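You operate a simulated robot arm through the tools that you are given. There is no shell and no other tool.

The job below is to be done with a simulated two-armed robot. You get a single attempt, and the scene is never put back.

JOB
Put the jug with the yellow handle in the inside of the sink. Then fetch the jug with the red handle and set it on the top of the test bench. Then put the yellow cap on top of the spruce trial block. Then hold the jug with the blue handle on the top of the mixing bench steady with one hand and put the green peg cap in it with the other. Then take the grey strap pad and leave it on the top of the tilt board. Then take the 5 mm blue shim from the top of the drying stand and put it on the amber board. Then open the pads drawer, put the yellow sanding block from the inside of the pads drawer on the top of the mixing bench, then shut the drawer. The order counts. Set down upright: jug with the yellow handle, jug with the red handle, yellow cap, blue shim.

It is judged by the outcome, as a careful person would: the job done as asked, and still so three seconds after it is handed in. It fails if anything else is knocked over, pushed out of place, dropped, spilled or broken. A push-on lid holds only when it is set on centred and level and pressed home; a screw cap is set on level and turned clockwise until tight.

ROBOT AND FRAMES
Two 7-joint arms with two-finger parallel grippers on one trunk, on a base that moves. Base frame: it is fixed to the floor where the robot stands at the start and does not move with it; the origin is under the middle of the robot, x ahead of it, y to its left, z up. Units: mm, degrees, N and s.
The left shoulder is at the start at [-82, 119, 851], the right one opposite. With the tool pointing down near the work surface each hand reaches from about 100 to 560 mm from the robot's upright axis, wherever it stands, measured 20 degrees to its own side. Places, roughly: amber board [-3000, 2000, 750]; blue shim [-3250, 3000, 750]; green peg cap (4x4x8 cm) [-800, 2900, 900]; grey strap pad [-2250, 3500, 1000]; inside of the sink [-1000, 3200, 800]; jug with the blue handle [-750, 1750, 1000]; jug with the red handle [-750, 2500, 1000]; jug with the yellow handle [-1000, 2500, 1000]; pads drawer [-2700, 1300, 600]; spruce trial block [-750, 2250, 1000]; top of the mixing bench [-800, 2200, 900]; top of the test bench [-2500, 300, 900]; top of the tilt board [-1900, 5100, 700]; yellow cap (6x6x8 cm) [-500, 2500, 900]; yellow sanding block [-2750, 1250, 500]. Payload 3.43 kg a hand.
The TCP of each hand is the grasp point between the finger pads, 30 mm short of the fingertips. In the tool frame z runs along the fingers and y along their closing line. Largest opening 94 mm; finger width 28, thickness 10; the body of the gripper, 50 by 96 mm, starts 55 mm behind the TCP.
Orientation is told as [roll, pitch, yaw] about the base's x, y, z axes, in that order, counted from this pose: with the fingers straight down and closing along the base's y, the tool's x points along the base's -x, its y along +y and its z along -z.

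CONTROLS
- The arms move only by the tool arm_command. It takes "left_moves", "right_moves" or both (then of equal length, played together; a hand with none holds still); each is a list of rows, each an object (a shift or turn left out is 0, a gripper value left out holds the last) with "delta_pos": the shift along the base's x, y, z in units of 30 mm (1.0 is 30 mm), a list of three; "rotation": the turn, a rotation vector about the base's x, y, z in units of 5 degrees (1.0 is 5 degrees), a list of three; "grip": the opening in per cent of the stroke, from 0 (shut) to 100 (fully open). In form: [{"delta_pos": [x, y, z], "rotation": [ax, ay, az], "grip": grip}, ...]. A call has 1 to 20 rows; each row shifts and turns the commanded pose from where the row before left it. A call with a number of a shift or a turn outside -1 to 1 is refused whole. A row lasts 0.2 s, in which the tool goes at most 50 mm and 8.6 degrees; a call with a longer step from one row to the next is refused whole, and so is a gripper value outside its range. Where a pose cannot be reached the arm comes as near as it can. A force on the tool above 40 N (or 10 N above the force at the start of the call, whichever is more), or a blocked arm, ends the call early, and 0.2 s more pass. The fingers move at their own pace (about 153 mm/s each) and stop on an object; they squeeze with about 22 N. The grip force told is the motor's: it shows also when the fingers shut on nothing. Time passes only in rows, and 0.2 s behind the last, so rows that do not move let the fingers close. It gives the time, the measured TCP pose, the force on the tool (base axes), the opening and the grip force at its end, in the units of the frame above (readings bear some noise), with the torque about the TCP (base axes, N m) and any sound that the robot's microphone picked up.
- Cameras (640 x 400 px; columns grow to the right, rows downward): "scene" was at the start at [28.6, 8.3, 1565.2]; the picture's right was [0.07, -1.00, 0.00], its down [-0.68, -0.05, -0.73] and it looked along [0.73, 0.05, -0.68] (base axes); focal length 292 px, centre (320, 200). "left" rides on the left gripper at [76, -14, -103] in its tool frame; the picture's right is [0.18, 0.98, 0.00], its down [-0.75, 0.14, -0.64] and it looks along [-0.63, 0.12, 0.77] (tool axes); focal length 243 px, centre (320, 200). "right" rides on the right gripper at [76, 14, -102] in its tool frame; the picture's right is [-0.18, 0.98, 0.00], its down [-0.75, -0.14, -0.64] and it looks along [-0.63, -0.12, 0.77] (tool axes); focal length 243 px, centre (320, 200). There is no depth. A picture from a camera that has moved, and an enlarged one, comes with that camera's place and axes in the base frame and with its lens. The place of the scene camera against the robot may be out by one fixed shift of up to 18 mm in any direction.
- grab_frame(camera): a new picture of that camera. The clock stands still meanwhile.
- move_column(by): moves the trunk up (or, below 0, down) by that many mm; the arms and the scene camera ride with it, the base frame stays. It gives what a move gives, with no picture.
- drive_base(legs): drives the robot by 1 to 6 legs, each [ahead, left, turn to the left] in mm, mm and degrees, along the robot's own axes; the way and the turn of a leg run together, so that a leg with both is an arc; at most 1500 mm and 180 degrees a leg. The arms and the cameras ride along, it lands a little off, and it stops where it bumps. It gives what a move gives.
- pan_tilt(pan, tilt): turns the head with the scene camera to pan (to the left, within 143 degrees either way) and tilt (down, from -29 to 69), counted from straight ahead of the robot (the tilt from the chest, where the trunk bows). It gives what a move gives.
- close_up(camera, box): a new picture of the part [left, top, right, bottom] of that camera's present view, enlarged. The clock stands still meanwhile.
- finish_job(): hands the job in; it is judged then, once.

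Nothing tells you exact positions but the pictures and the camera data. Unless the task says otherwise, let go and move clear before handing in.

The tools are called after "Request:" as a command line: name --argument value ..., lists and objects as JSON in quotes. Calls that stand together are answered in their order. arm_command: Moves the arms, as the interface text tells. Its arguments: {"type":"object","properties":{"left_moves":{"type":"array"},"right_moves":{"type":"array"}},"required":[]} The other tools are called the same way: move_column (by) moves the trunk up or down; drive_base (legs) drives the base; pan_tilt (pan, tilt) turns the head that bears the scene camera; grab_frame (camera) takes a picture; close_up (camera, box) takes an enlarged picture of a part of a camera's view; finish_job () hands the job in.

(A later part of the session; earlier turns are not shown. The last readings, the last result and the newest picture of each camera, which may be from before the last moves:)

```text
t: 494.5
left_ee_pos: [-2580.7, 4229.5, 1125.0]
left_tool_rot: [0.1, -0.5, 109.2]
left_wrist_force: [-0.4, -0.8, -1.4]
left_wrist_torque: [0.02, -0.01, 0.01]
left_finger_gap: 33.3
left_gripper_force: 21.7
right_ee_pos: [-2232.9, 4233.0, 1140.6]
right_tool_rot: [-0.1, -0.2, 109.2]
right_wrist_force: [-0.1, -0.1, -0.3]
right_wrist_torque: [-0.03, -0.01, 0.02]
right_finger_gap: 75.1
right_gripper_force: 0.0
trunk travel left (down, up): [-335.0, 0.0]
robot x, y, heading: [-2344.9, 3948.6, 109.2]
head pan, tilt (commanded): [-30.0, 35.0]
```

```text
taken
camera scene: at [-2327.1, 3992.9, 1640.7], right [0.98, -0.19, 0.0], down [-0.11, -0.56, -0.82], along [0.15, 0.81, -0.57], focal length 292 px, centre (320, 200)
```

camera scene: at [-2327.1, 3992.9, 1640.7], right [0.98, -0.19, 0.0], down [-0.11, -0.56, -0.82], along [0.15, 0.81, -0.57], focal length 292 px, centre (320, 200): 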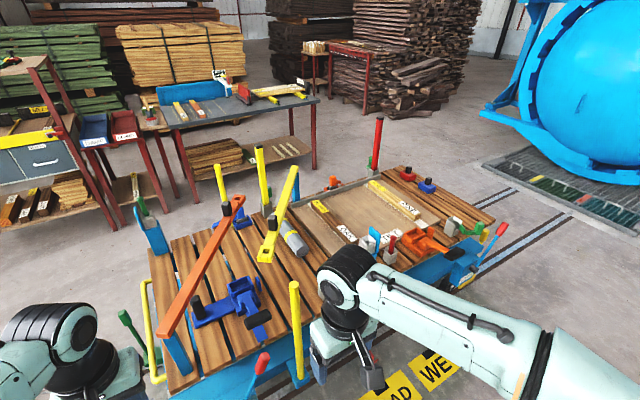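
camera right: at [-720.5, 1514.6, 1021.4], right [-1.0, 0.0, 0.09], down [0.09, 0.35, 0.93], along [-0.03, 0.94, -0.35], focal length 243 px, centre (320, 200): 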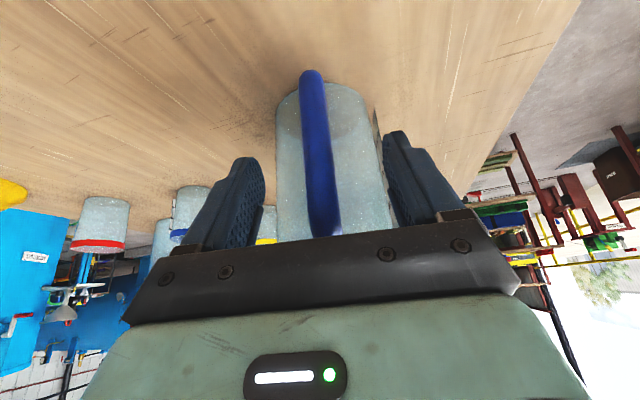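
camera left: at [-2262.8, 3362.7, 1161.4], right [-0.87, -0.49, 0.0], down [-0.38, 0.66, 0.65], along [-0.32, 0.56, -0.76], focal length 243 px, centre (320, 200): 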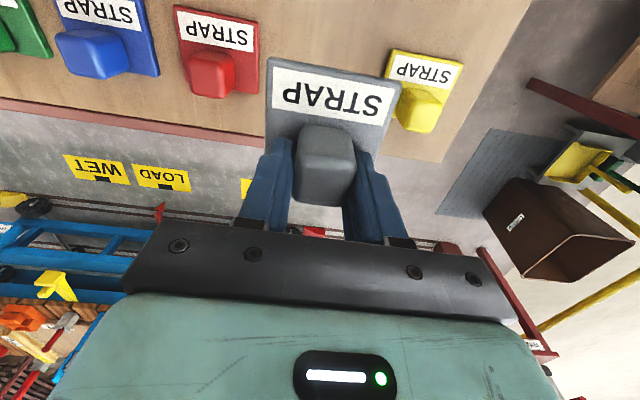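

Request:
drive_base --legs '[[0, -700, 0.5]]'

Request:
pan_tilt --pan 0 --tilt 38

Request:
grab_frame --camera "scene"

Request:
close_up --camera "scene" --box '[200, 120, 460, 282]'

```text
t: 501.0
left_ee_pos: [-1925.8, 4459.4, 1123.1]
left_tool_rot: [-0.1, -0.5, 109.6]
left_wrist_force: [0.7, 0.2, 0.1]
left_wrist_torque: [-0.03, 0.02, 0.02]
left_finger_gap: 33.3
left_gripper_force: 22.2
right_ee_pos: [-1580.6, 4467.1, 1138.9]
right_tool_rot: [0.0, -0.1, 109.6]
right_wrist_force: [-0.2, 0.0, 0.4]
right_wrist_torque: [-0.03, 0.03, 0.0]
right_finger_gap: 75.4
right_gripper_force: 0.1
trunk travel left (down, up): [-335.0, 0.0]
robot x, y, heading: [-1693.7, 4176.2, 109.7]
head pan, tilt (commanded): [-30.0, 35.0]
```

```text
t: 502.0
left_ee_pos: [-1925.9, 4459.2, 1122.1]
left_tool_rot: [0.0, -0.5, 109.6]
left_wrist_force: [-0.4, 0.3, -0.5]
left_wrist_torque: [0.01, 0.01, -0.02]
left_finger_gap: 33.2
left_gripper_force: 22.4
right_ee_pos: [-1580.9, 4466.1, 1140.2]
right_tool_rot: [0.1, 0.0, 109.5]
right_wrist_force: [0.5, 0.6, 0.2]
right_wrist_torque: [-0.01, 0.01, 0.01]
right_finger_gap: 74.8
right_gripper_force: 0.0
trunk travel left (down, up): [-335.0, 0.0]
robot x, y, heading: [-1699.8, 4174.8, 109.6]
head pan, tilt (commanded): [0.0, 38.0]
```

```text
taken
camera scene: at [-1716.8, 4219.3, 1636.1], right [0.94, 0.34, 0.0], down [0.21, -0.58, -0.79], along [-0.26, 0.74, -0.62], focal length 292 px, centre (320, 200)
```

scene: 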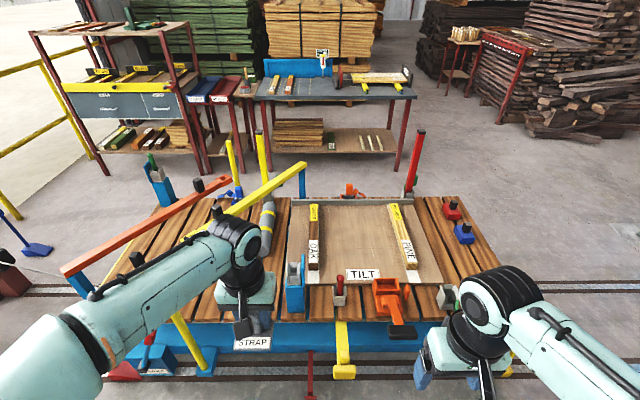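

```text
2.46 times, centred on (330, 201) of scene
camera zoom: at [-1716.8, 4219.3, 1636.1], right [0.94, 0.34, 0.0], down [0.21, -0.58, -0.79], along [-0.26, 0.74, -0.62], focal length 720 px, centre (295, 198)
```

zoom: 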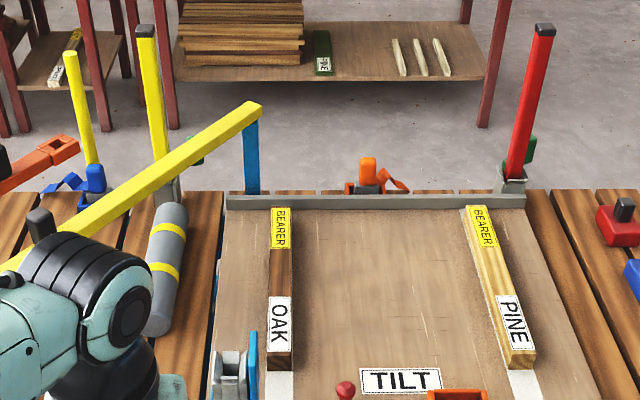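

The board labelled "TILT" is right ahead, with free space between the OAK and PINE bearers. I'll shift right and approach so the left hand can set the pad in that space.

Request:
drive_base --legs '[[0, -282, 0], [262, 0, 0]]'

Request:
pan_tilt --pan 5 --tilt 50

Request:
grab_frame --camera "scene"

Request:
grab_frame --camera "left"

```text
t: 506.5
left_ee_pos: [-1760.0, 4802.8, 1123.6]
left_tool_rot: [0.0, -0.6, 109.7]
left_wrist_force: [-0.2, 0.4, -0.8]
left_wrist_torque: [0.0, 0.03, 0.0]
left_finger_gap: 33.6
left_gripper_force: 21.7
right_ee_pos: [-1414.1, 4810.9, 1139.3]
right_tool_rot: [0.0, -0.1, 109.8]
right_wrist_force: [-0.4, 0.0, -0.7]
right_wrist_torque: [-0.02, 0.0, -0.03]
right_finger_gap: 75.1
right_gripper_force: 0.1
trunk travel left (down, up): [-335.0, 0.0]
robot x, y, heading: [-1525.0, 4522.8, 109.9]
head pan, tilt (commanded): [0.0, 38.0]
```

```text
t: 507.2
left_ee_pos: [-1759.7, 4804.8, 1122.8]
left_tool_rot: [-0.2, -0.5, 109.7]
left_wrist_force: [0.1, -0.2, -1.4]
left_wrist_torque: [-0.03, -0.02, 0.0]
left_finger_gap: 33.3
left_gripper_force: 22.0
right_ee_pos: [-1414.8, 4812.4, 1139.6]
right_tool_rot: [0.1, -0.1, 109.8]
right_wrist_force: [-0.7, -0.7, -0.3]
right_wrist_torque: [-0.05, -0.02, 0.0]
right_finger_gap: 75.1
right_gripper_force: 0.1
trunk travel left (down, up): [-335.0, 0.0]
robot x, y, heading: [-1527.3, 4520.5, 109.8]
head pan, tilt (commanded): [5.0, 50.0]
```

```text
taken
camera scene: at [-1553.3, 4552.7, 1619.0], right [0.91, 0.42, 0.0], down [0.32, -0.7, -0.64], along [-0.27, 0.58, -0.77], focal length 292 px, centre (320, 200)
```

scene: 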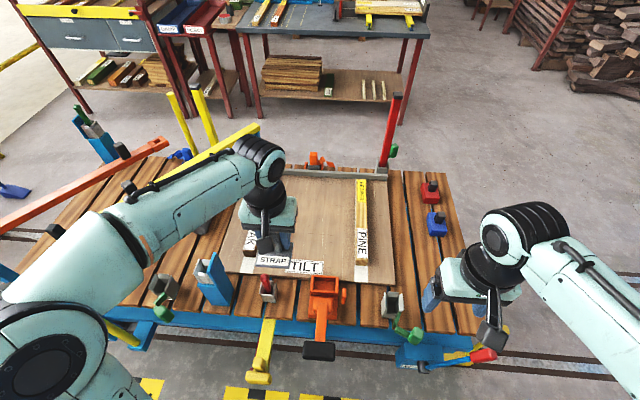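

```text
taken
camera left: at [-1721.6, 4736.7, 1225.3], right [-0.86, -0.51, 0.0], down [-0.39, 0.66, 0.65], along [-0.33, 0.56, -0.76], focal length 243 px, centre (320, 200)
```

left: 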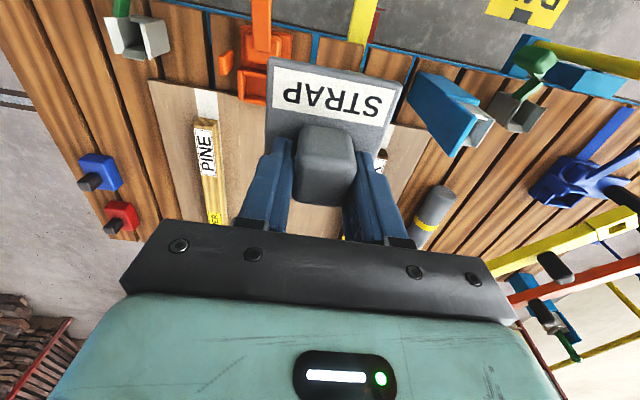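

Board top is at z≈707, the TILT label at about (-1802, 4952). Move 30 mm closer, then extend the left hand over the free space behind the label.

Request:
drive_base --legs '[[30, 0, 0]]'

Request:
arm_command --left_moves '[{"delta_pos": [-0.3, 0.9, -0.3]}, {"delta_pos": [-0.3, 0.9, -0.3]}, {"delta_pos": [-0.3, 0.9, -0.3]}, {"delta_pos": [-0.3, 0.9, -0.3]}, {"delta_pos": [-0.3, 0.9, -0.3]}, {"delta_pos": [-0.3, 0.9, -0.3]}, {"delta_pos": [0, 0, 0]}]'

Request:
grab_frame --camera "left"

Request:
grab_frame --camera "scene"

```text
t: 508.1
left_ee_pos: [-1770.6, 4828.7, 1124.3]
left_tool_rot: [0.0, -0.4, 109.8]
left_wrist_force: [0.2, -0.4, -0.2]
left_wrist_torque: [0.05, 0.0, 0.01]
left_finger_gap: 33.8
left_gripper_force: 22.1
right_ee_pos: [-1424.1, 4836.9, 1139.8]
right_tool_rot: [0.0, -0.1, 109.8]
right_wrist_force: [0.5, -0.4, 0.6]
right_wrist_torque: [0.03, 0.06, 0.0]
right_finger_gap: 75.5
right_gripper_force: 0.1
trunk travel left (down, up): [-335.0, 0.0]
robot x, y, heading: [-1540.3, 4548.9, 110.1]
head pan, tilt (commanded): [5.0, 50.0]
```

```text
t: 509.7
left_ee_pos: [-1822.7, 4992.4, 1069.9]
left_tool_rot: [-0.1, -0.5, 109.8]
left_wrist_force: [-0.5, -0.1, 0.4]
left_wrist_torque: [0.03, 0.0, 0.02]
left_finger_gap: 33.5
left_gripper_force: 22.4
right_ee_pos: [-1424.2, 4836.6, 1140.5]
right_tool_rot: [0.1, -0.1, 109.8]
right_wrist_force: [0.2, -0.2, 0.1]
right_wrist_torque: [-0.02, -0.01, 0.01]
right_finger_gap: 75.1
right_gripper_force: 0.1
trunk travel left (down, up): [-335.0, 0.0]
robot x, y, heading: [-1535.4, 4548.6, 109.6]
head pan, tilt (commanded): [5.0, 50.0]
```

```text
taken
camera left: at [-1783.2, 4925.8, 1172.2], right [-0.86, -0.51, 0.0], down [-0.39, 0.66, 0.65], along [-0.33, 0.56, -0.76], focal length 243 px, centre (320, 200)
```

left: 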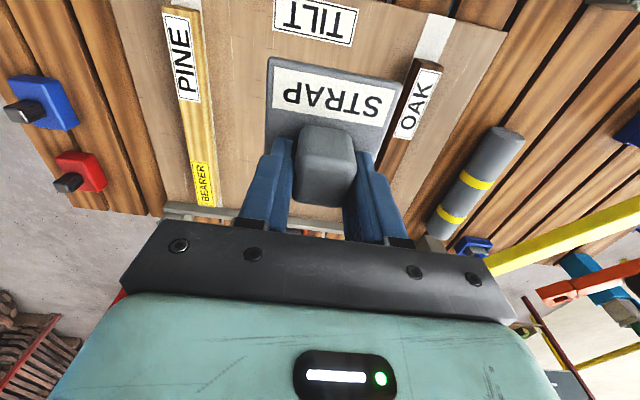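

```text
taken
camera scene: at [-1563.2, 4579.6, 1618.9], right [0.91, 0.42, 0.0], down [0.32, -0.7, -0.64], along [-0.27, 0.58, -0.77], focal length 292 px, centre (320, 200)
```

scene: 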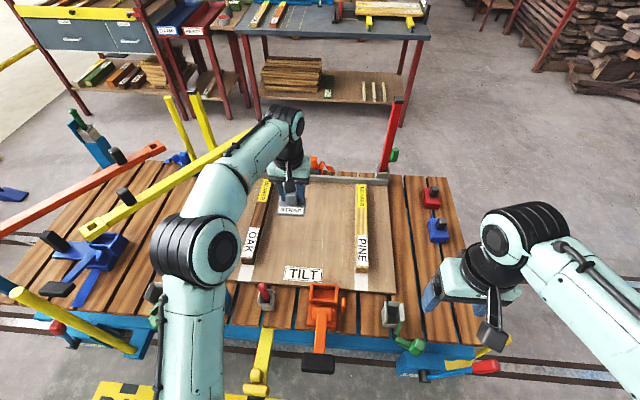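

The pad is above the free area between OAK and PINE. Move 25 mm further in and lower most of the way.

Request:
arm_command --left_moves '[{"delta_pos": [-0.28, 0.78, 0]}, {"delta_pos": [0, 0, -0.9]}, {"delta_pos": [0, 0, -0.9]}, {"delta_pos": [0, 0, -0.9]}, {"delta_pos": [0, 0, -0.9]}, {"delta_pos": [0, 0, -0.9]}, {"delta_pos": [0, 0, -0.9]}, {"delta_pos": [0, 0, -0.9]}, {"delta_pos": [0, 0, -0.9]}, {"delta_pos": [0, 0, 0]}]'

Request:
grab_frame --camera "left"

Request:
grab_frame --camera "scene"

```text
t: 511.9
left_ee_pos: [-1832.0, 5017.4, 856.0]
left_tool_rot: [-0.1, -0.5, 109.9]
left_wrist_force: [0.2, 0.1, -0.1]
left_wrist_torque: [0.03, -0.04, -0.02]
left_finger_gap: 33.3
left_gripper_force: 22.2
right_ee_pos: [-1424.1, 4837.2, 1140.0]
right_tool_rot: [0.1, -0.2, 109.8]
right_wrist_force: [0.7, 0.1, 0.7]
right_wrist_torque: [0.0, -0.04, 0.01]
right_finger_gap: 75.5
right_gripper_force: 0.1
trunk travel left (down, up): [-335.0, 0.0]
robot x, y, heading: [-1539.5, 4549.0, 109.7]
head pan, tilt (commanded): [5.0, 50.0]
```

```text
taken
camera left: at [-1793.5, 4950.9, 956.7], right [-0.86, -0.51, 0.0], down [-0.39, 0.66, 0.65], along [-0.33, 0.56, -0.76], focal length 243 px, centre (320, 200)
```

left: 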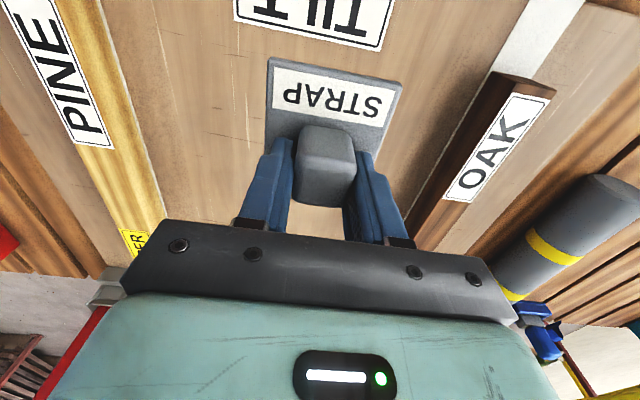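

```text
taken
camera scene: at [-1563.3, 4580.1, 1618.9], right [0.91, 0.42, 0.0], down [0.32, -0.7, -0.64], along [-0.27, 0.58, -0.77], focal length 292 px, centre (320, 200)
```

scene: 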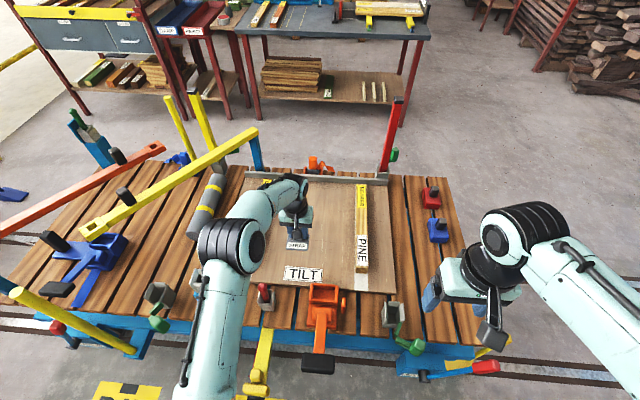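

Request:
arm_command --left_moves '[{"delta_pos": [0, 0, -0.7]}, {"delta_pos": [0, 0, -0.7]}, {"delta_pos": [0, 0, -0.6]}, {"delta_pos": [0, 0, -0.5]}, {"delta_pos": [0, 0, -0.3]}, {"delta_pos": [0, 0, 0]}]'

Request:
arm_command --left_moves '[{"delta_pos": [0, 0, -0.15]}, {"delta_pos": [0, 0, -0.15]}, {"delta_pos": [0, 0, 0]}]'

```text
t: 513.3
left_ee_pos: [-1832.5, 5016.9, 768.5]
left_tool_rot: [0.0, -0.4, 109.8]
left_wrist_force: [-0.2, -0.4, -1.5]
left_wrist_torque: [0.0, -0.04, 0.02]
left_finger_gap: 33.5
left_gripper_force: 22.0
right_ee_pos: [-1423.7, 4838.1, 1140.5]
right_tool_rot: [0.1, -0.1, 109.8]
right_wrist_force: [-0.1, 0.8, -0.1]
right_wrist_torque: [-0.02, 0.0, -0.02]
right_finger_gap: 75.2
right_gripper_force: 0.1
trunk travel left (down, up): [-335.0, 0.0]
robot x, y, heading: [-1537.1, 4550.2, 109.9]
head pan, tilt (commanded): [5.0, 50.0]
```

```text
t: 514.1
left_ee_pos: [-1831.4, 5016.9, 760.4]
left_tool_rot: [-0.1, -0.5, 109.7]
left_wrist_force: [0.3, 0.5, -0.2]
left_wrist_torque: [0.0, -0.02, -0.02]
left_finger_gap: 33.6
left_gripper_force: 22.1
right_ee_pos: [-1424.2, 4838.0, 1140.0]
right_tool_rot: [0.1, -0.1, 109.8]
right_wrist_force: [0.2, 0.2, -0.1]
right_wrist_torque: [0.01, -0.02, 0.02]
right_finger_gap: 75.0
right_gripper_force: 0.0
trunk travel left (down, up): [-335.0, 0.0]
robot x, y, heading: [-1535.9, 4548.6, 109.9]
head pan, tilt (commanded): [5.0, 50.0]
```

Request:
arm_command --left_moves '[{"delta_pos": [0, 0, -0.15]}, {"delta_pos": [0, 0, -0.15]}, {"delta_pos": [0, 0, 0]}]'

Request:
arm_command --left_moves '[{"delta_pos": [0, 0, -0.13]}, {"delta_pos": [0, 0, 0]}]'

Request:
close_up --camera "scene" --box '[220, 150, 420, 300]'

```text
t: 514.9
left_ee_pos: [-1832.1, 5017.6, 750.9]
left_tool_rot: [-0.1, -0.6, 109.8]
left_wrist_force: [0.1, 0.4, -0.5]
left_wrist_torque: [-0.02, 0.02, -0.02]
left_finger_gap: 33.7
left_gripper_force: 21.8
right_ee_pos: [-1423.7, 4838.3, 1138.5]
right_tool_rot: [0.2, -0.1, 109.8]
right_wrist_force: [-0.4, -0.6, 1.5]
right_wrist_torque: [-0.01, 0.0, 0.01]
right_finger_gap: 75.1
right_gripper_force: 0.1
trunk travel left (down, up): [-335.0, 0.0]
robot x, y, heading: [-1535.5, 4549.7, 109.8]
head pan, tilt (commanded): [5.0, 50.0]
```

```text
t: 515.5
left_ee_pos: [-1830.8, 5015.9, 747.9]
left_tool_rot: [-0.1, -0.5, 109.8]
left_wrist_force: [0.6, -0.4, -1.4]
left_wrist_torque: [0.02, 0.01, 0.01]
left_finger_gap: 33.4
left_gripper_force: 22.2
right_ee_pos: [-1424.2, 4838.0, 1139.6]
right_tool_rot: [0.1, -0.1, 109.8]
right_wrist_force: [-0.5, -0.6, -0.2]
right_wrist_torque: [0.0, 0.01, 0.0]
right_finger_gap: 75.2
right_gripper_force: 0.0
trunk travel left (down, up): [-335.0, 0.0]
robot x, y, heading: [-1537.7, 4550.5, 109.8]
head pan, tilt (commanded): [5.0, 50.0]
```

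```text
2.67 times, centred on (320, 225) of scene
camera zoom: at [-1563.3, 4580.3, 1618.9], right [0.91, 0.42, 0.0], down [0.32, -0.7, -0.64], along [-0.27, 0.58, -0.77], focal length 780 px, centre (320, 133)
```

zoom: 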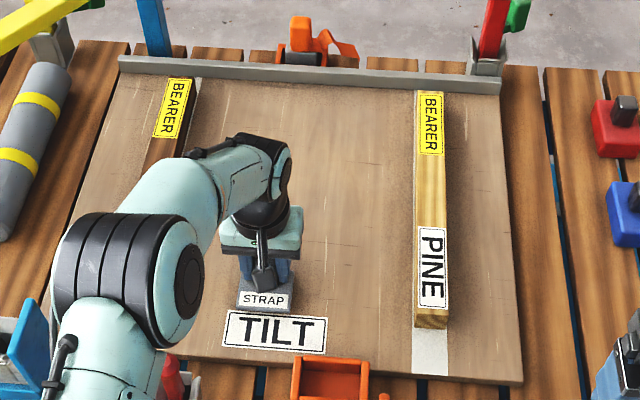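

Request:
arm_command --left_moves '[{"delta_pos": [0, 0, -0.13]}, {"delta_pos": [0, 0, 0]}]'

Request:
arm_command --left_moves '[{"delta_pos": [0, 0, -0.13]}, {"delta_pos": [0, 0, 0]}]'

Request:
arm_command --left_moves '[{"delta_pos": [0, 0, -0.13]}, {"delta_pos": [0, 0, 0]}]'

```text
t: 516.1
left_ee_pos: [-1832.0, 5015.7, 743.7]
left_tool_rot: [-0.2, -0.5, 109.6]
left_wrist_force: [0.4, 0.9, -0.5]
left_wrist_torque: [0.0, 0.01, 0.01]
left_finger_gap: 33.3
left_gripper_force: 22.2
right_ee_pos: [-1423.7, 4837.6, 1139.0]
right_tool_rot: [0.2, -0.1, 109.8]
right_wrist_force: [-1.0, 0.0, 0.4]
right_wrist_torque: [-0.04, 0.02, -0.02]
right_finger_gap: 75.3
right_gripper_force: 0.2
trunk travel left (down, up): [-335.0, 0.0]
robot x, y, heading: [-1537.1, 4549.3, 110.0]
head pan, tilt (commanded): [5.0, 50.0]
```

```text
t: 516.7
left_ee_pos: [-1833.1, 5016.1, 739.5]
left_tool_rot: [0.0, -0.5, 109.7]
left_wrist_force: [0.6, 0.4, -1.1]
left_wrist_torque: [-0.06, 0.0, 0.01]
left_finger_gap: 33.5
left_gripper_force: 21.9
right_ee_pos: [-1425.1, 4838.3, 1139.8]
right_tool_rot: [0.2, -0.1, 109.8]
right_wrist_force: [0.4, -0.4, -1.4]
right_wrist_torque: [-0.01, 0.02, -0.03]
right_finger_gap: 75.1
right_gripper_force: 0.1
trunk travel left (down, up): [-335.0, 0.0]
robot x, y, heading: [-1534.3, 4552.5, 110.0]
head pan, tilt (commanded): [5.0, 50.0]
```

```text
t: 517.3
left_ee_pos: [-1833.3, 5017.3, 738.9]
left_tool_rot: [-0.1, -0.6, 109.8]
left_wrist_force: [0.8, -2.1, 13.6]
left_wrist_torque: [-0.26, -0.02, 0.01]
left_finger_gap: 33.3
left_gripper_force: 21.9
right_ee_pos: [-1423.2, 4838.9, 1141.1]
right_tool_rot: [0.0, -0.3, 109.8]
right_wrist_force: [0.0, 0.8, -0.1]
right_wrist_torque: [0.01, 0.03, -0.02]
right_finger_gap: 75.3
right_gripper_force: 0.1
trunk travel left (down, up): [-335.0, 0.0]
robot x, y, heading: [-1536.4, 4547.5, 109.8]
head pan, tilt (commanded): [5.0, 50.0]
```

Contact (13.6 N). Release and rise.

Request:
arm_command --left_moves '[{"delta_pos": [0, 0, 0.1]}, {"delta_pos": [0, 0, 0], "grip": 50}, {"delta_pos": [0, 0, 0], "grip": 75}, {"delta_pos": [0, 0, 0]}, {"delta_pos": [0, 0, 0.3]}, {"delta_pos": [0, 0, 0.7]}, {"delta_pos": [0, 0, 1]}, {"delta_pos": [0, 0, 1]}, {"delta_pos": [0, 0, 0]}]'

Request:
grab_frame --camera "left"

Request:
close_up --camera "scene" --box '[220, 150, 420, 300]'

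```text
t: 519.3
left_ee_pos: [-1831.2, 5018.2, 832.3]
left_tool_rot: [-0.1, -0.5, 109.9]
left_wrist_force: [0.4, -0.1, 0.0]
left_wrist_torque: [-0.03, 0.02, 0.02]
left_finger_gap: 70.5
left_gripper_force: 0.0
right_ee_pos: [-1423.7, 4837.9, 1138.9]
right_tool_rot: [0.2, -0.1, 109.7]
right_wrist_force: [0.0, -0.3, 0.4]
right_wrist_torque: [-0.01, 0.01, -0.03]
right_finger_gap: 75.1
right_gripper_force: 0.1
trunk travel left (down, up): [-335.0, 0.0]
robot x, y, heading: [-1533.6, 4551.3, 109.7]
head pan, tilt (commanded): [5.0, 50.0]
```

```text
taken
camera left: at [-1792.9, 4951.5, 934.1], right [-0.86, -0.51, 0.0], down [-0.39, 0.66, 0.65], along [-0.33, 0.56, -0.76], focal length 243 px, centre (320, 200)
```

left: 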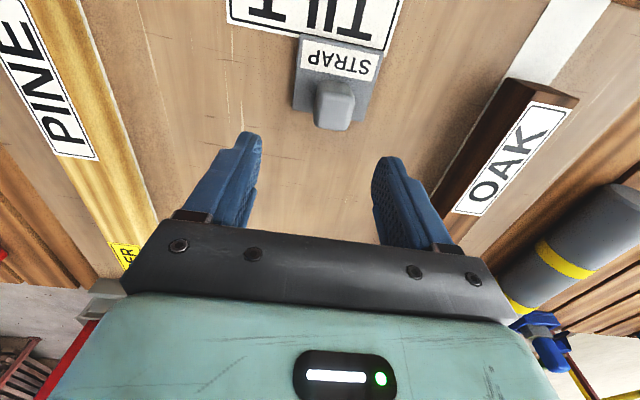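

```text
2.67 times, centred on (320, 225) of scene
camera zoom: at [-1563.4, 4580.4, 1618.9], right [0.91, 0.42, 0.0], down [0.32, -0.7, -0.64], along [-0.27, 0.58, -0.77], focal length 780 px, centre (320, 133)
```

zoom: 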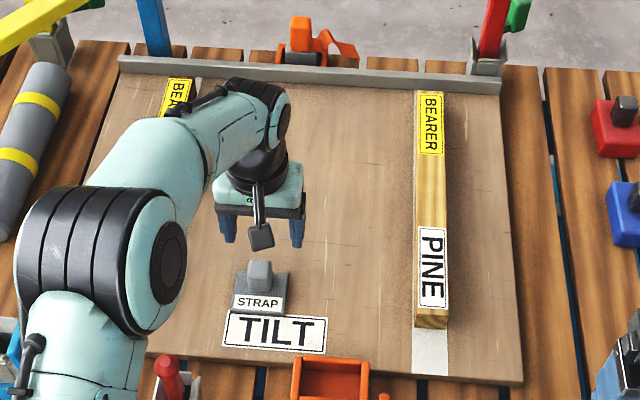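

The grey strap pad lies on the tilt board. Next: the drying stand. Raise and retract the left hand, back out and drive around to the stand's east side.

Request:
arm_command --left_moves '[{"delta_pos": [0, 0, 1]}, {"delta_pos": [0, 0, 1]}, {"delta_pos": [0, 0, 1]}, {"delta_pos": [0, 0, 1]}, {"delta_pos": [0, 0, 1]}, {"delta_pos": [0, 0, 1]}, {"delta_pos": [0, 0, 1]}, {"delta_pos": [0, 0, 1]}, {"delta_pos": [0, 0, 1]}, {"delta_pos": [0.3, -0.85, 0.3]}, {"delta_pos": [0.3, -0.85, 0]}, {"delta_pos": [0.3, -0.85, 0]}, {"delta_pos": [0.3, -0.85, 0]}, {"delta_pos": [0.3, -0.85, 0]}, {"delta_pos": [0.3, -0.85, 0]}, {"delta_pos": [0.3, -0.85, 0]}, {"delta_pos": [0.3, -0.85, 0]}, {"delta_pos": [0.3, -0.85, 0]}, {"delta_pos": [0, 0, 0]}]'

Request:
drive_base --legs '[[-290, 0, 0], [0, 830, 0], [0, 830, 0]]'

Request:
pan_tilt --pan 90 --tilt 35

Request:
grab_frame --camera "scene"

```text
t: 523.3
left_ee_pos: [-1750.0, 4786.8, 1110.5]
left_tool_rot: [0.0, -0.4, 109.9]
left_wrist_force: [0.7, 0.5, 0.0]
left_wrist_torque: [-0.03, 0.0, 0.02]
left_finger_gap: 70.5
left_gripper_force: 0.0
right_ee_pos: [-1423.7, 4838.6, 1140.0]
right_tool_rot: [0.0, -0.1, 109.9]
right_wrist_force: [-0.1, -0.4, 0.1]
right_wrist_torque: [-0.01, 0.01, -0.01]
right_finger_gap: 75.1
right_gripper_force: 0.0
trunk travel left (down, up): [-335.0, 0.0]
robot x, y, heading: [-1534.9, 4552.4, 109.5]
head pan, tilt (commanded): [5.0, 50.0]
```

```text
t: 539.5
left_ee_pos: [-3193.2, 4000.3, 1110.0]
left_tool_rot: [-0.1, -0.5, 108.9]
left_wrist_force: [0.1, 0.0, 0.1]
left_wrist_torque: [-0.01, 0.03, 0.02]
left_finger_gap: 70.5
left_gripper_force: 0.1
right_ee_pos: [-2867.8, 4047.5, 1139.8]
right_tool_rot: [0.1, -0.1, 108.9]
right_wrist_force: [0.3, 0.2, 0.0]
right_wrist_torque: [0.0, -0.01, 0.0]
right_finger_gap: 75.2
right_gripper_force: 0.0
trunk travel left (down, up): [-335.0, 0.0]
robot x, y, heading: [-2985.9, 3758.5, 108.8]
head pan, tilt (commanded): [5.0, 50.0]
```

```text
t: 541.1
left_ee_pos: [-3193.5, 4000.6, 1110.7]
left_tool_rot: [-0.1, -0.6, 108.9]
left_wrist_force: [0.9, -0.6, 0.7]
left_wrist_torque: [-0.01, 0.01, 0.01]
left_finger_gap: 70.7
left_gripper_force: 0.0
right_ee_pos: [-2868.6, 4048.7, 1139.4]
right_tool_rot: [0.2, -0.1, 108.9]
right_wrist_force: [-1.1, -0.2, 0.4]
right_wrist_torque: [0.03, 0.02, -0.02]
right_finger_gap: 75.2
right_gripper_force: 0.0
trunk travel left (down, up): [-335.0, 0.0]
robot x, y, heading: [-2983.7, 3759.9, 108.9]
head pan, tilt (commanded): [90.0, 35.0]
```

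```text
taken
camera scene: at [-3063.5, 3693.4, 1640.6], right [-0.32, 0.95, 0.0], down [0.54, 0.19, -0.82], along [-0.78, -0.26, -0.57], focal length 292 px, centre (320, 200)
```

scene: 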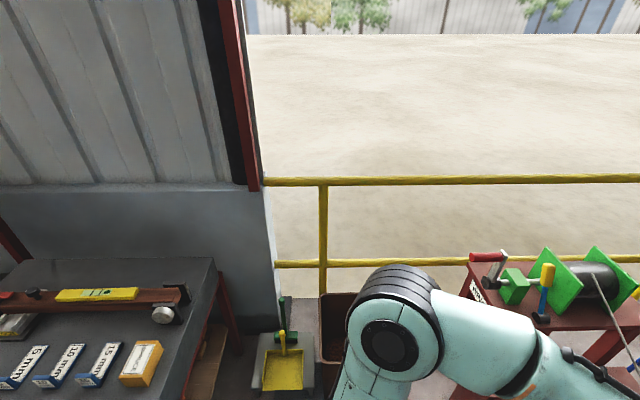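

I see the drying stand with several labelled blocks. Zoom in, then drive south alongside it.

Request:
close_up --camera "scene" --box '[0, 250, 240, 400]'

Request:
drive_base --legs '[[-620, -60, 0.8]]'

Request:
pan_tilt --pan 90 --tilt 40

Request:
grab_frame --camera "scene"

```text
2.67 times, centred on (120, 325) of scene
camera zoom: at [-3063.5, 3693.4, 1640.6], right [-0.32, 0.95, 0.0], down [0.54, 0.19, -0.82], along [-0.78, -0.26, -0.57], focal length 780 px, centre (853, -133)
```

zoom: 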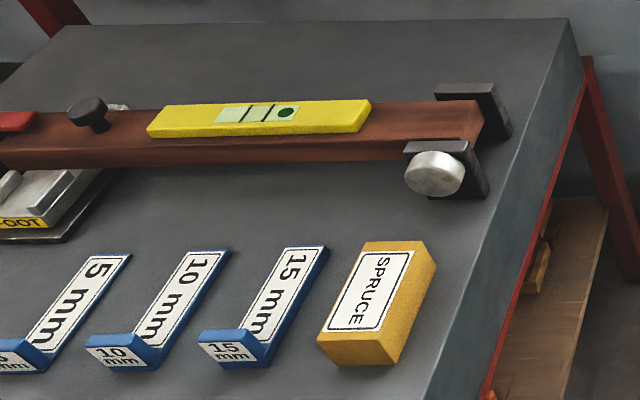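

```text
t: 544.7
left_ee_pos: [-2929.3, 3411.1, 1110.7]
left_tool_rot: [0.0, -0.6, 109.8]
left_wrist_force: [0.1, -1.0, -0.5]
left_wrist_torque: [-0.01, -0.01, -0.04]
left_finger_gap: 70.4
left_gripper_force: 0.1
right_ee_pos: [-2605.0, 3463.4, 1139.0]
right_tool_rot: [0.0, -0.1, 109.8]
right_wrist_force: [1.1, -0.5, 0.1]
right_wrist_torque: [-0.04, -0.01, 0.01]
right_finger_gap: 75.0
right_gripper_force: 0.0
trunk travel left (down, up): [-335.0, 0.0]
robot x, y, heading: [-2712.7, 3175.7, 109.9]
head pan, tilt (commanded): [90.0, 35.0]
```

```text
t: 545.4
left_ee_pos: [-2930.3, 3412.4, 1109.6]
left_tool_rot: [-0.1, -0.5, 109.7]
left_wrist_force: [-0.2, 0.4, 0.0]
left_wrist_torque: [-0.04, 0.01, -0.01]
left_finger_gap: 70.6
left_gripper_force: 0.0
right_ee_pos: [-2604.4, 3463.0, 1140.4]
right_tool_rot: [0.2, -0.1, 109.8]
right_wrist_force: [0.4, 0.2, -0.3]
right_wrist_torque: [0.02, -0.02, 0.0]
right_finger_gap: 75.3
right_gripper_force: 0.0
trunk travel left (down, up): [-335.0, 0.0]
robot x, y, heading: [-2718.7, 3171.6, 109.7]
head pan, tilt (commanded): [90.0, 40.0]
```

```text
taken
camera scene: at [-2791.3, 3106.5, 1633.1], right [-0.34, 0.94, 0.0], down [0.6, 0.22, -0.77], along [-0.72, -0.26, -0.64], focal length 292 px, centre (320, 200)
```

scene: 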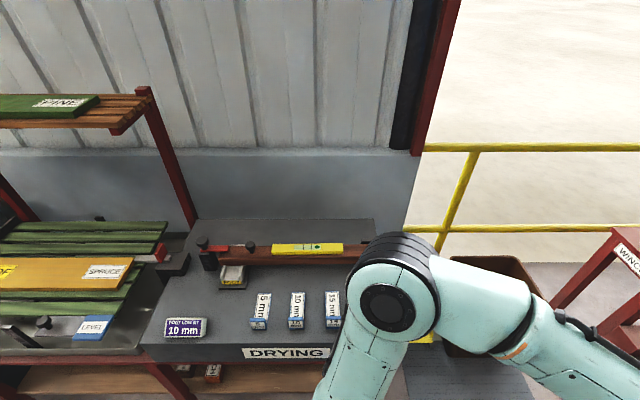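

Request:
close_up --camera "scene" --box '[140, 210, 380, 370]'

Request:
close_up --camera "scene" --box '[0, 80, 240, 390]'

```text
2.50 times, centred on (260, 290) of scene
camera zoom: at [-2791.3, 3106.5, 1633.1], right [-0.34, 0.94, 0.0], down [0.6, 0.22, -0.77], along [-0.72, -0.26, -0.64], focal length 731 px, centre (470, -25)
```

zoom: 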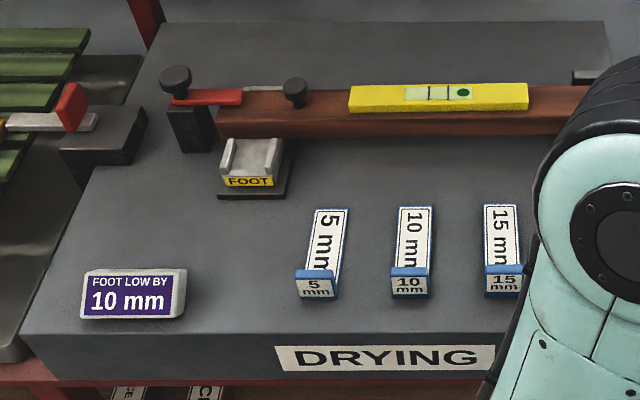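

```text
1.29 times, centred on (120, 235) of scene
camera zoom: at [-2791.3, 3106.5, 1633.1], right [-0.34, 0.94, 0.0], down [0.6, 0.22, -0.77], along [-0.72, -0.26, -0.64], focal length 377 px, centre (578, 155)
```

zoom: 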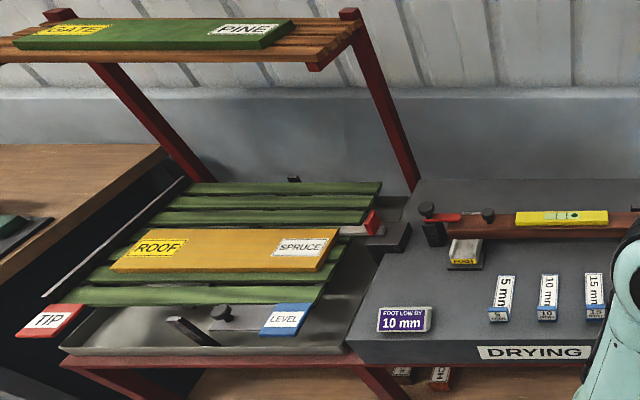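

The 5 mm shim is an L-shaped blue piece (flat strip with an upright tab) at about (-3130, 2790), stand top z≈788; the amber board is the orange plank on the green slats to the south. I'll turn west and come up to the stand.

Request:
drive_base --legs '[[0, 0, 90], [0, 328, 0], [190, 0, 0]]'

Request:
pan_tilt --pan 0 --tilt 50

Request:
grab_frame --camera "scene"

Request:
grab_frame --camera "right"

```text
t: 553.8
left_ee_pos: [-3011.9, 2591.7, 1109.6]
left_tool_rot: [-0.1, -0.5, -159.9]
left_wrist_force: [0.0, -0.2, 0.9]
left_wrist_torque: [0.02, 0.04, -0.02]
left_finger_gap: 70.5
left_gripper_force: 0.1
right_ee_pos: [-3064.5, 2917.0, 1139.9]
right_tool_rot: [0.1, -0.1, -159.9]
right_wrist_force: [0.4, 0.1, -0.4]
right_wrist_torque: [0.01, 0.01, -0.03]
right_finger_gap: 75.2
right_gripper_force: 0.1
trunk travel left (down, up): [-335.0, 0.0]
robot x, y, heading: [-2780.1, 2807.8, -159.7]
head pan, tilt (commanded): [90.0, 40.0]
```

```text
t: 555.4
left_ee_pos: [-3011.4, 2591.6, 1111.2]
left_tool_rot: [0.0, -0.5, -159.9]
left_wrist_force: [0.0, 0.4, -0.5]
left_wrist_torque: [0.02, 0.01, 0.01]
left_finger_gap: 70.4
left_gripper_force: 0.0
right_ee_pos: [-3065.3, 2916.1, 1139.7]
right_tool_rot: [0.1, -0.1, -159.9]
right_wrist_force: [-0.3, 0.5, -0.3]
right_wrist_torque: [-0.03, 0.0, -0.01]
right_finger_gap: 75.5
right_gripper_force: 0.0
trunk travel left (down, up): [-335.0, 0.0]
robot x, y, heading: [-2779.6, 2805.3, -160.2]
head pan, tilt (commanded): [0.0, 50.0]
```

```text
taken
camera scene: at [-2817.6, 2797.5, 1618.9], right [-0.34, 0.94, 0.0], down [0.72, 0.26, -0.64], along [-0.6, -0.22, -0.77], focal length 292 px, centre (320, 200)
```

scene: 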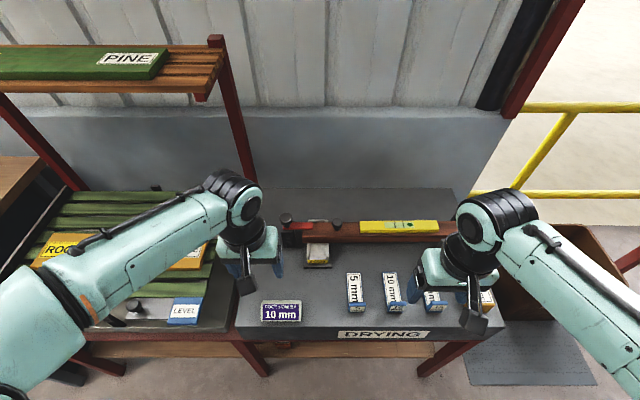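

```text
taken
camera right: at [-2989.8, 2930.1, 1242.4], right [0.16, -0.99, 0.0], down [-0.76, -0.13, 0.64], along [-0.63, -0.11, -0.77], focal length 243 px, centre (320, 200)
```

right: 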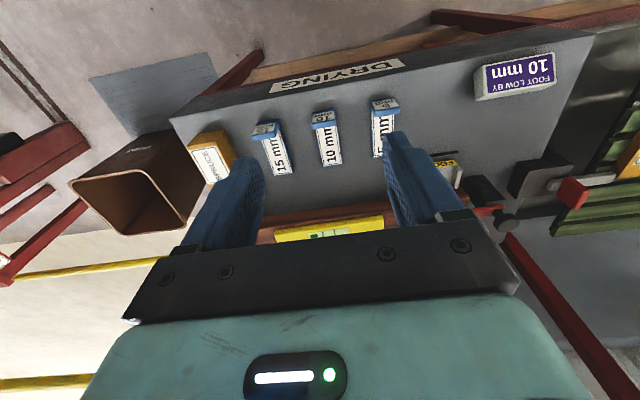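

Turn the right wrist +90° while moving above the 5 mm shim.

Request:
arm_command --right_moves '[{"delta_pos": [-0.094, -0.222, -0.3], "rotation": [0, 0, 1]}, {"delta_pos": [-0.094, -0.222, -0.3], "rotation": [0, 0, 1]}, {"delta_pos": [-0.094, -0.222, -0.3], "rotation": [0, 0, 1]}, {"delta_pos": [-0.094, -0.222, -0.3], "rotation": [0, 0, 1]}, {"delta_pos": [-0.094, -0.222, -0.3], "rotation": [0, 0, 1]}, {"delta_pos": [-0.094, -0.222, -0.3], "rotation": [0, 0, 1]}, {"delta_pos": [-0.094, -0.222, -0.3], "rotation": [0, 0, 1]}, {"delta_pos": [-0.094, -0.222, -0.3], "rotation": [0, 0, 1]}, {"delta_pos": [-0.094, -0.222, -0.3], "rotation": [0, 0, 1]}, {"delta_pos": [-0.094, -0.222, -0.3], "rotation": [0, 0, 1]}, {"delta_pos": [-0.094, -0.222, -0.3], "rotation": [0, 0, 1]}, {"delta_pos": [-0.094, -0.222, -0.3], "rotation": [0, 0, 1]}, {"delta_pos": [-0.094, -0.222, -0.3], "rotation": [0, 0, 1]}, {"delta_pos": [-0.094, -0.222, -0.3], "rotation": [0, 0, 1]}, {"delta_pos": [-0.094, -0.222, -0.3], "rotation": [0, 0, 1]}, {"delta_pos": [-0.094, -0.222, -0.3], "rotation": [0, 0, 1]}, {"delta_pos": [-0.094, -0.222, -0.3], "rotation": [0, 0, 1]}, {"delta_pos": [-0.094, -0.222, -0.3], "rotation": [0, 0, 1]}, {"delta_pos": [0, 0, 0]}]'

Request:
grab_frame --camera "right"

Request:
grab_frame --camera "scene"

```text
t: 559.4
left_ee_pos: [-3011.4, 2591.9, 1109.9]
left_tool_rot: [-0.1, -0.4, -160.0]
left_wrist_force: [-0.7, 0.7, 0.1]
left_wrist_torque: [0.01, -0.03, -0.01]
left_finger_gap: 70.5
left_gripper_force: 0.3
right_ee_pos: [-3117.8, 2795.3, 978.8]
right_tool_rot: [0.0, -0.2, -69.8]
right_wrist_force: [0.2, 0.2, 0.1]
right_wrist_torque: [0.03, -0.01, -0.02]
right_finger_gap: 75.4
right_gripper_force: 0.0
trunk travel left (down, up): [-335.0, 0.0]
robot x, y, heading: [-2778.6, 2806.4, -159.7]
head pan, tilt (commanded): [0.0, 50.0]
```

```text
taken
camera right: at [-3131.3, 2872.3, 1080.8], right [0.99, 0.17, 0.0], down [0.13, -0.76, 0.64], along [0.11, -0.63, -0.77], focal length 243 px, centre (320, 200)
```

right: 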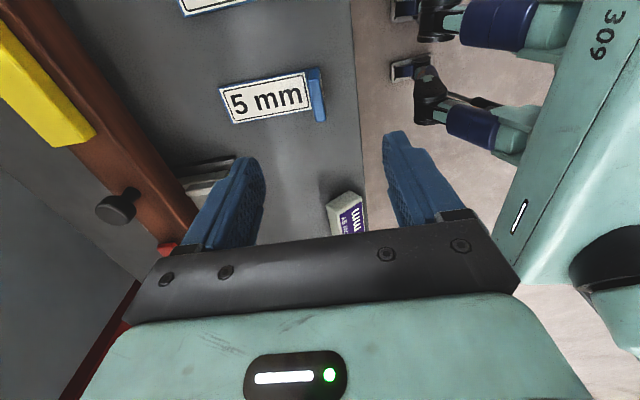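

```text
taken
camera scene: at [-2817.4, 2797.8, 1618.9], right [-0.34, 0.94, 0.0], down [0.72, 0.26, -0.64], along [-0.6, -0.22, -0.77], focal length 292 px, centre (320, 200)
```

scene: 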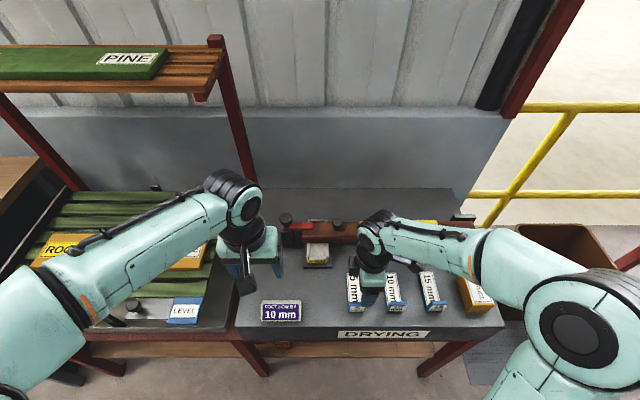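

Request:
close_up --camera "right" --box '[190, 40, 370, 160]'

```text
3.33 times, centred on (280, 100) of right
camera zoom: at [-3131.3, 2872.3, 1080.8], right [0.99, 0.17, 0.0], down [0.13, -0.76, 0.64], along [0.11, -0.63, -0.77], focal length 809 px, centre (453, 533)
```

zoom: 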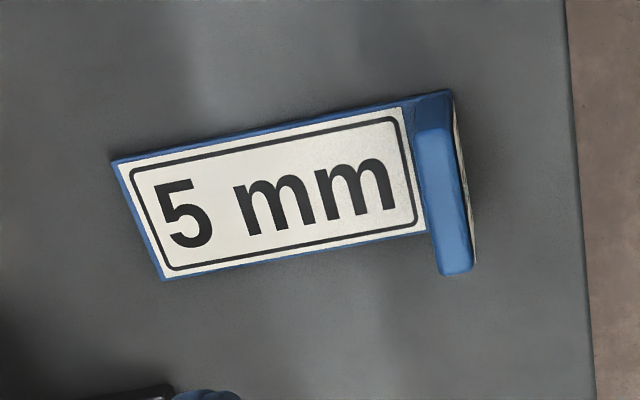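

The shim's tab top is about z 825 at (-3121, 2793). Shift slightly and descend over it.

Request:
arm_command --right_moves '[{"delta_pos": [-0.107, -0.063, 0], "grip": 55}, {"delta_pos": [0, 0, -0.8]}, {"delta_pos": [0, 0, -0.8]}, {"delta_pos": [0, 0, -0.8]}, {"delta_pos": [0, 0, -0.8]}, {"delta_pos": [0, 0, -0.8]}, {"delta_pos": [0, 0, -0.6]}, {"delta_pos": [0, 0, 0]}]'

Request:
grab_frame --camera "right"

Request:
close_up --camera "scene" --box '[300, 220, 460, 350]'

```text
t: 561.2
left_ee_pos: [-3011.0, 2591.9, 1110.1]
left_tool_rot: [-0.1, -0.5, -160.0]
left_wrist_force: [-0.5, 0.0, -0.2]
left_wrist_torque: [-0.03, 0.01, 0.02]
left_finger_gap: 70.6
left_gripper_force: 0.0
right_ee_pos: [-3121.2, 2792.7, 838.0]
right_tool_rot: [0.1, -0.1, -69.9]
right_wrist_force: [0.2, -0.5, 0.1]
right_wrist_torque: [-0.01, 0.01, -0.02]
right_finger_gap: 51.8
right_gripper_force: 0.0
trunk travel left (down, up): [-335.0, 0.0]
robot x, y, heading: [-2779.1, 2804.5, -160.0]
head pan, tilt (commanded): [0.0, 50.0]
```

```text
taken
camera right: at [-3133.0, 2868.3, 940.5], right [0.99, 0.16, 0.0], down [0.12, -0.76, 0.64], along [0.11, -0.63, -0.77], focal length 243 px, centre (320, 200)
```

right: 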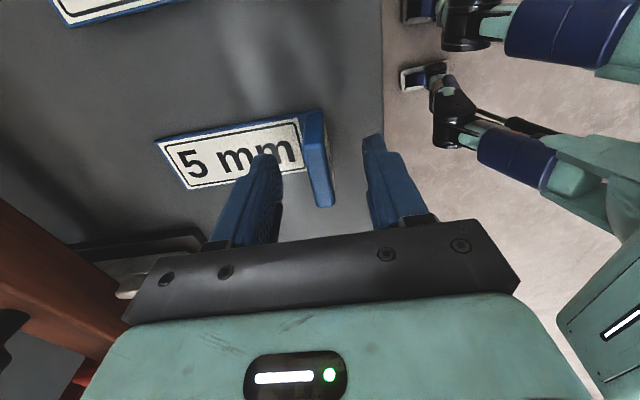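

```text
3.08 times, centred on (380, 285) of scene
camera zoom: at [-2817.5, 2797.8, 1618.9], right [-0.34, 0.94, 0.0], down [0.72, 0.26, -0.64], along [-0.6, -0.22, -0.77], focal length 900 px, centre (135, -62)
```

zoom: 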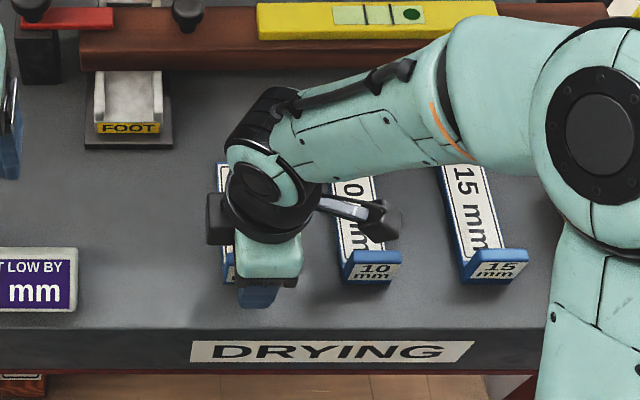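

Request:
arm_command --right_moves '[{"delta_pos": [-0.12, -0.043, -0.15]}, {"delta_pos": [0, 0, -0.12]}, {"delta_pos": [0, 0, 0]}]'

Request:
grab_frame --camera "right"

```text
t: 562.0
left_ee_pos: [-3012.9, 2591.7, 1110.4]
left_tool_rot: [-0.1, -0.5, -160.0]
left_wrist_force: [-0.3, -0.1, -0.2]
left_wrist_torque: [0.01, 0.02, 0.01]
left_finger_gap: 70.4
left_gripper_force: 0.0
right_ee_pos: [-3124.2, 2791.2, 832.5]
right_tool_rot: [0.0, -0.1, -69.9]
right_wrist_force: [-0.8, 0.5, 0.6]
right_wrist_torque: [0.0, 0.02, 0.02]
right_finger_gap: 52.0
right_gripper_force: 0.0
trunk travel left (down, up): [-335.0, 0.0]
robot x, y, heading: [-2772.4, 2806.1, -160.0]
head pan, tilt (commanded): [0.0, 50.0]
```

```text
taken
camera right: at [-3137.1, 2868.3, 934.2], right [0.99, 0.16, 0.0], down [0.13, -0.76, 0.64], along [0.11, -0.63, -0.77], focal length 243 px, centre (320, 200)
```

right: 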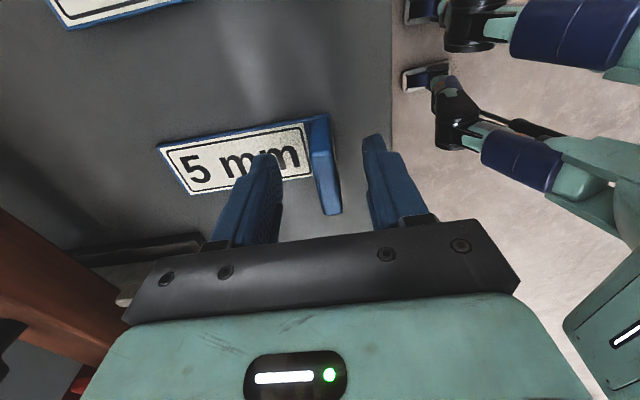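

Centred. Close on the tab.

Request:
arm_command --right_moves '[{"delta_pos": [0, 0, 0], "grip": 25}, {"delta_pos": [0, 0, 0], "grip": 15}, {"delta_pos": [0, 0, 0], "grip": 0}, {"delta_pos": [0, 0, 0]}, {"delta_pos": [0, 0, 0]}]'

Request:
grab_frame --camera "right"

```text
t: 563.2
left_ee_pos: [-3012.7, 2591.0, 1109.5]
left_tool_rot: [0.0, -0.4, -159.8]
left_wrist_force: [0.3, 0.2, 0.3]
left_wrist_torque: [0.01, -0.01, 0.0]
left_finger_gap: 70.5
left_gripper_force: 0.1
right_ee_pos: [-3123.5, 2791.3, 832.7]
right_tool_rot: [0.1, -0.1, -70.0]
right_wrist_force: [-0.5, -0.1, -0.3]
right_wrist_torque: [0.03, -0.04, -0.04]
right_finger_gap: 15.7
right_gripper_force: 21.9
trunk travel left (down, up): [-335.0, 0.0]
robot x, y, heading: [-2777.6, 2805.5, -159.9]
head pan, tilt (commanded): [0.0, 50.0]
```

```text
taken
camera right: at [-3137.1, 2868.4, 934.3], right [0.99, 0.16, 0.0], down [0.13, -0.76, 0.64], along [0.11, -0.63, -0.77], focal length 243 px, centre (320, 200)
```

right: 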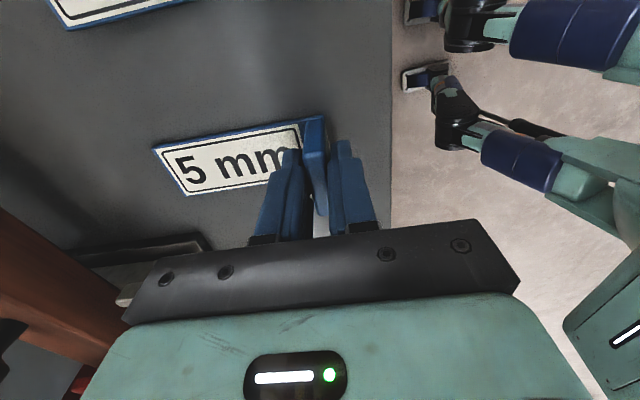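

Gripped the tab (15.7 mm). Lift and check.

Request:
arm_command --right_moves '[{"delta_pos": [0, 0, 0.2]}, {"delta_pos": [0, 0, 0.4]}, {"delta_pos": [0, 0, 0.7]}, {"delta_pos": [0, 0, 0.9]}, {"delta_pos": [0, 0, 0.9]}, {"delta_pos": [0, 0, 0.9]}, {"delta_pos": [0, 0, 0]}]'

Request:
grab_frame --camera "right"

Request:
close_up --camera "scene" --box '[300, 200, 460, 330]'

```text
t: 564.8
left_ee_pos: [-3012.2, 2591.0, 1109.2]
left_tool_rot: [0.0, -0.5, -159.8]
left_wrist_force: [0.1, -0.1, -0.2]
left_wrist_torque: [-0.01, -0.02, 0.02]
left_finger_gap: 70.5
left_gripper_force: 0.1
right_ee_pos: [-3124.3, 2794.0, 952.8]
right_tool_rot: [0.1, -0.1, -69.9]
right_wrist_force: [0.3, -0.1, -0.7]
right_wrist_torque: [0.0, 0.01, 0.03]
right_finger_gap: 15.8
right_gripper_force: 21.7
trunk travel left (down, up): [-335.0, 0.0]
robot x, y, heading: [-2776.9, 2802.8, -159.9]
head pan, tilt (commanded): [0.0, 50.0]
```

```text
taken
camera right: at [-3137.7, 2870.8, 1055.4], right [0.99, 0.16, 0.0], down [0.13, -0.76, 0.64], along [0.11, -0.63, -0.77], focal length 243 px, centre (320, 200)
```

right: 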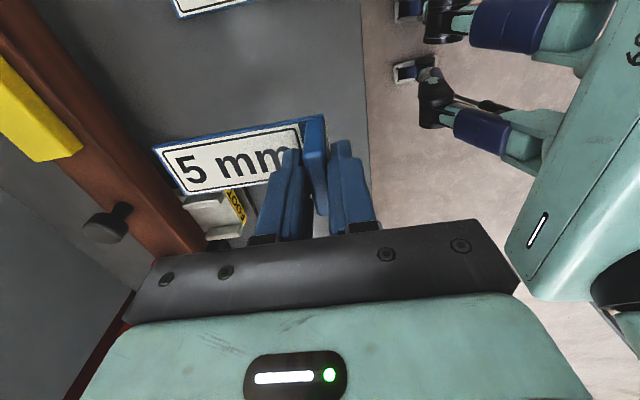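

```text
3.08 times, centred on (380, 265) of scene
camera zoom: at [-2817.8, 2797.5, 1618.9], right [-0.34, 0.94, 0.0], down [0.72, 0.26, -0.64], along [-0.6, -0.22, -0.77], focal length 900 px, centre (135, 0)
```

zoom: 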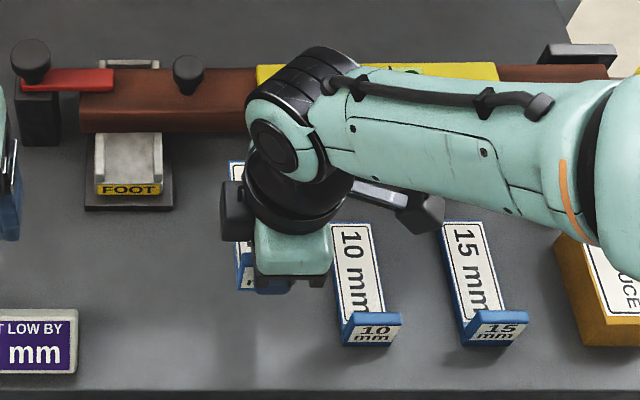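

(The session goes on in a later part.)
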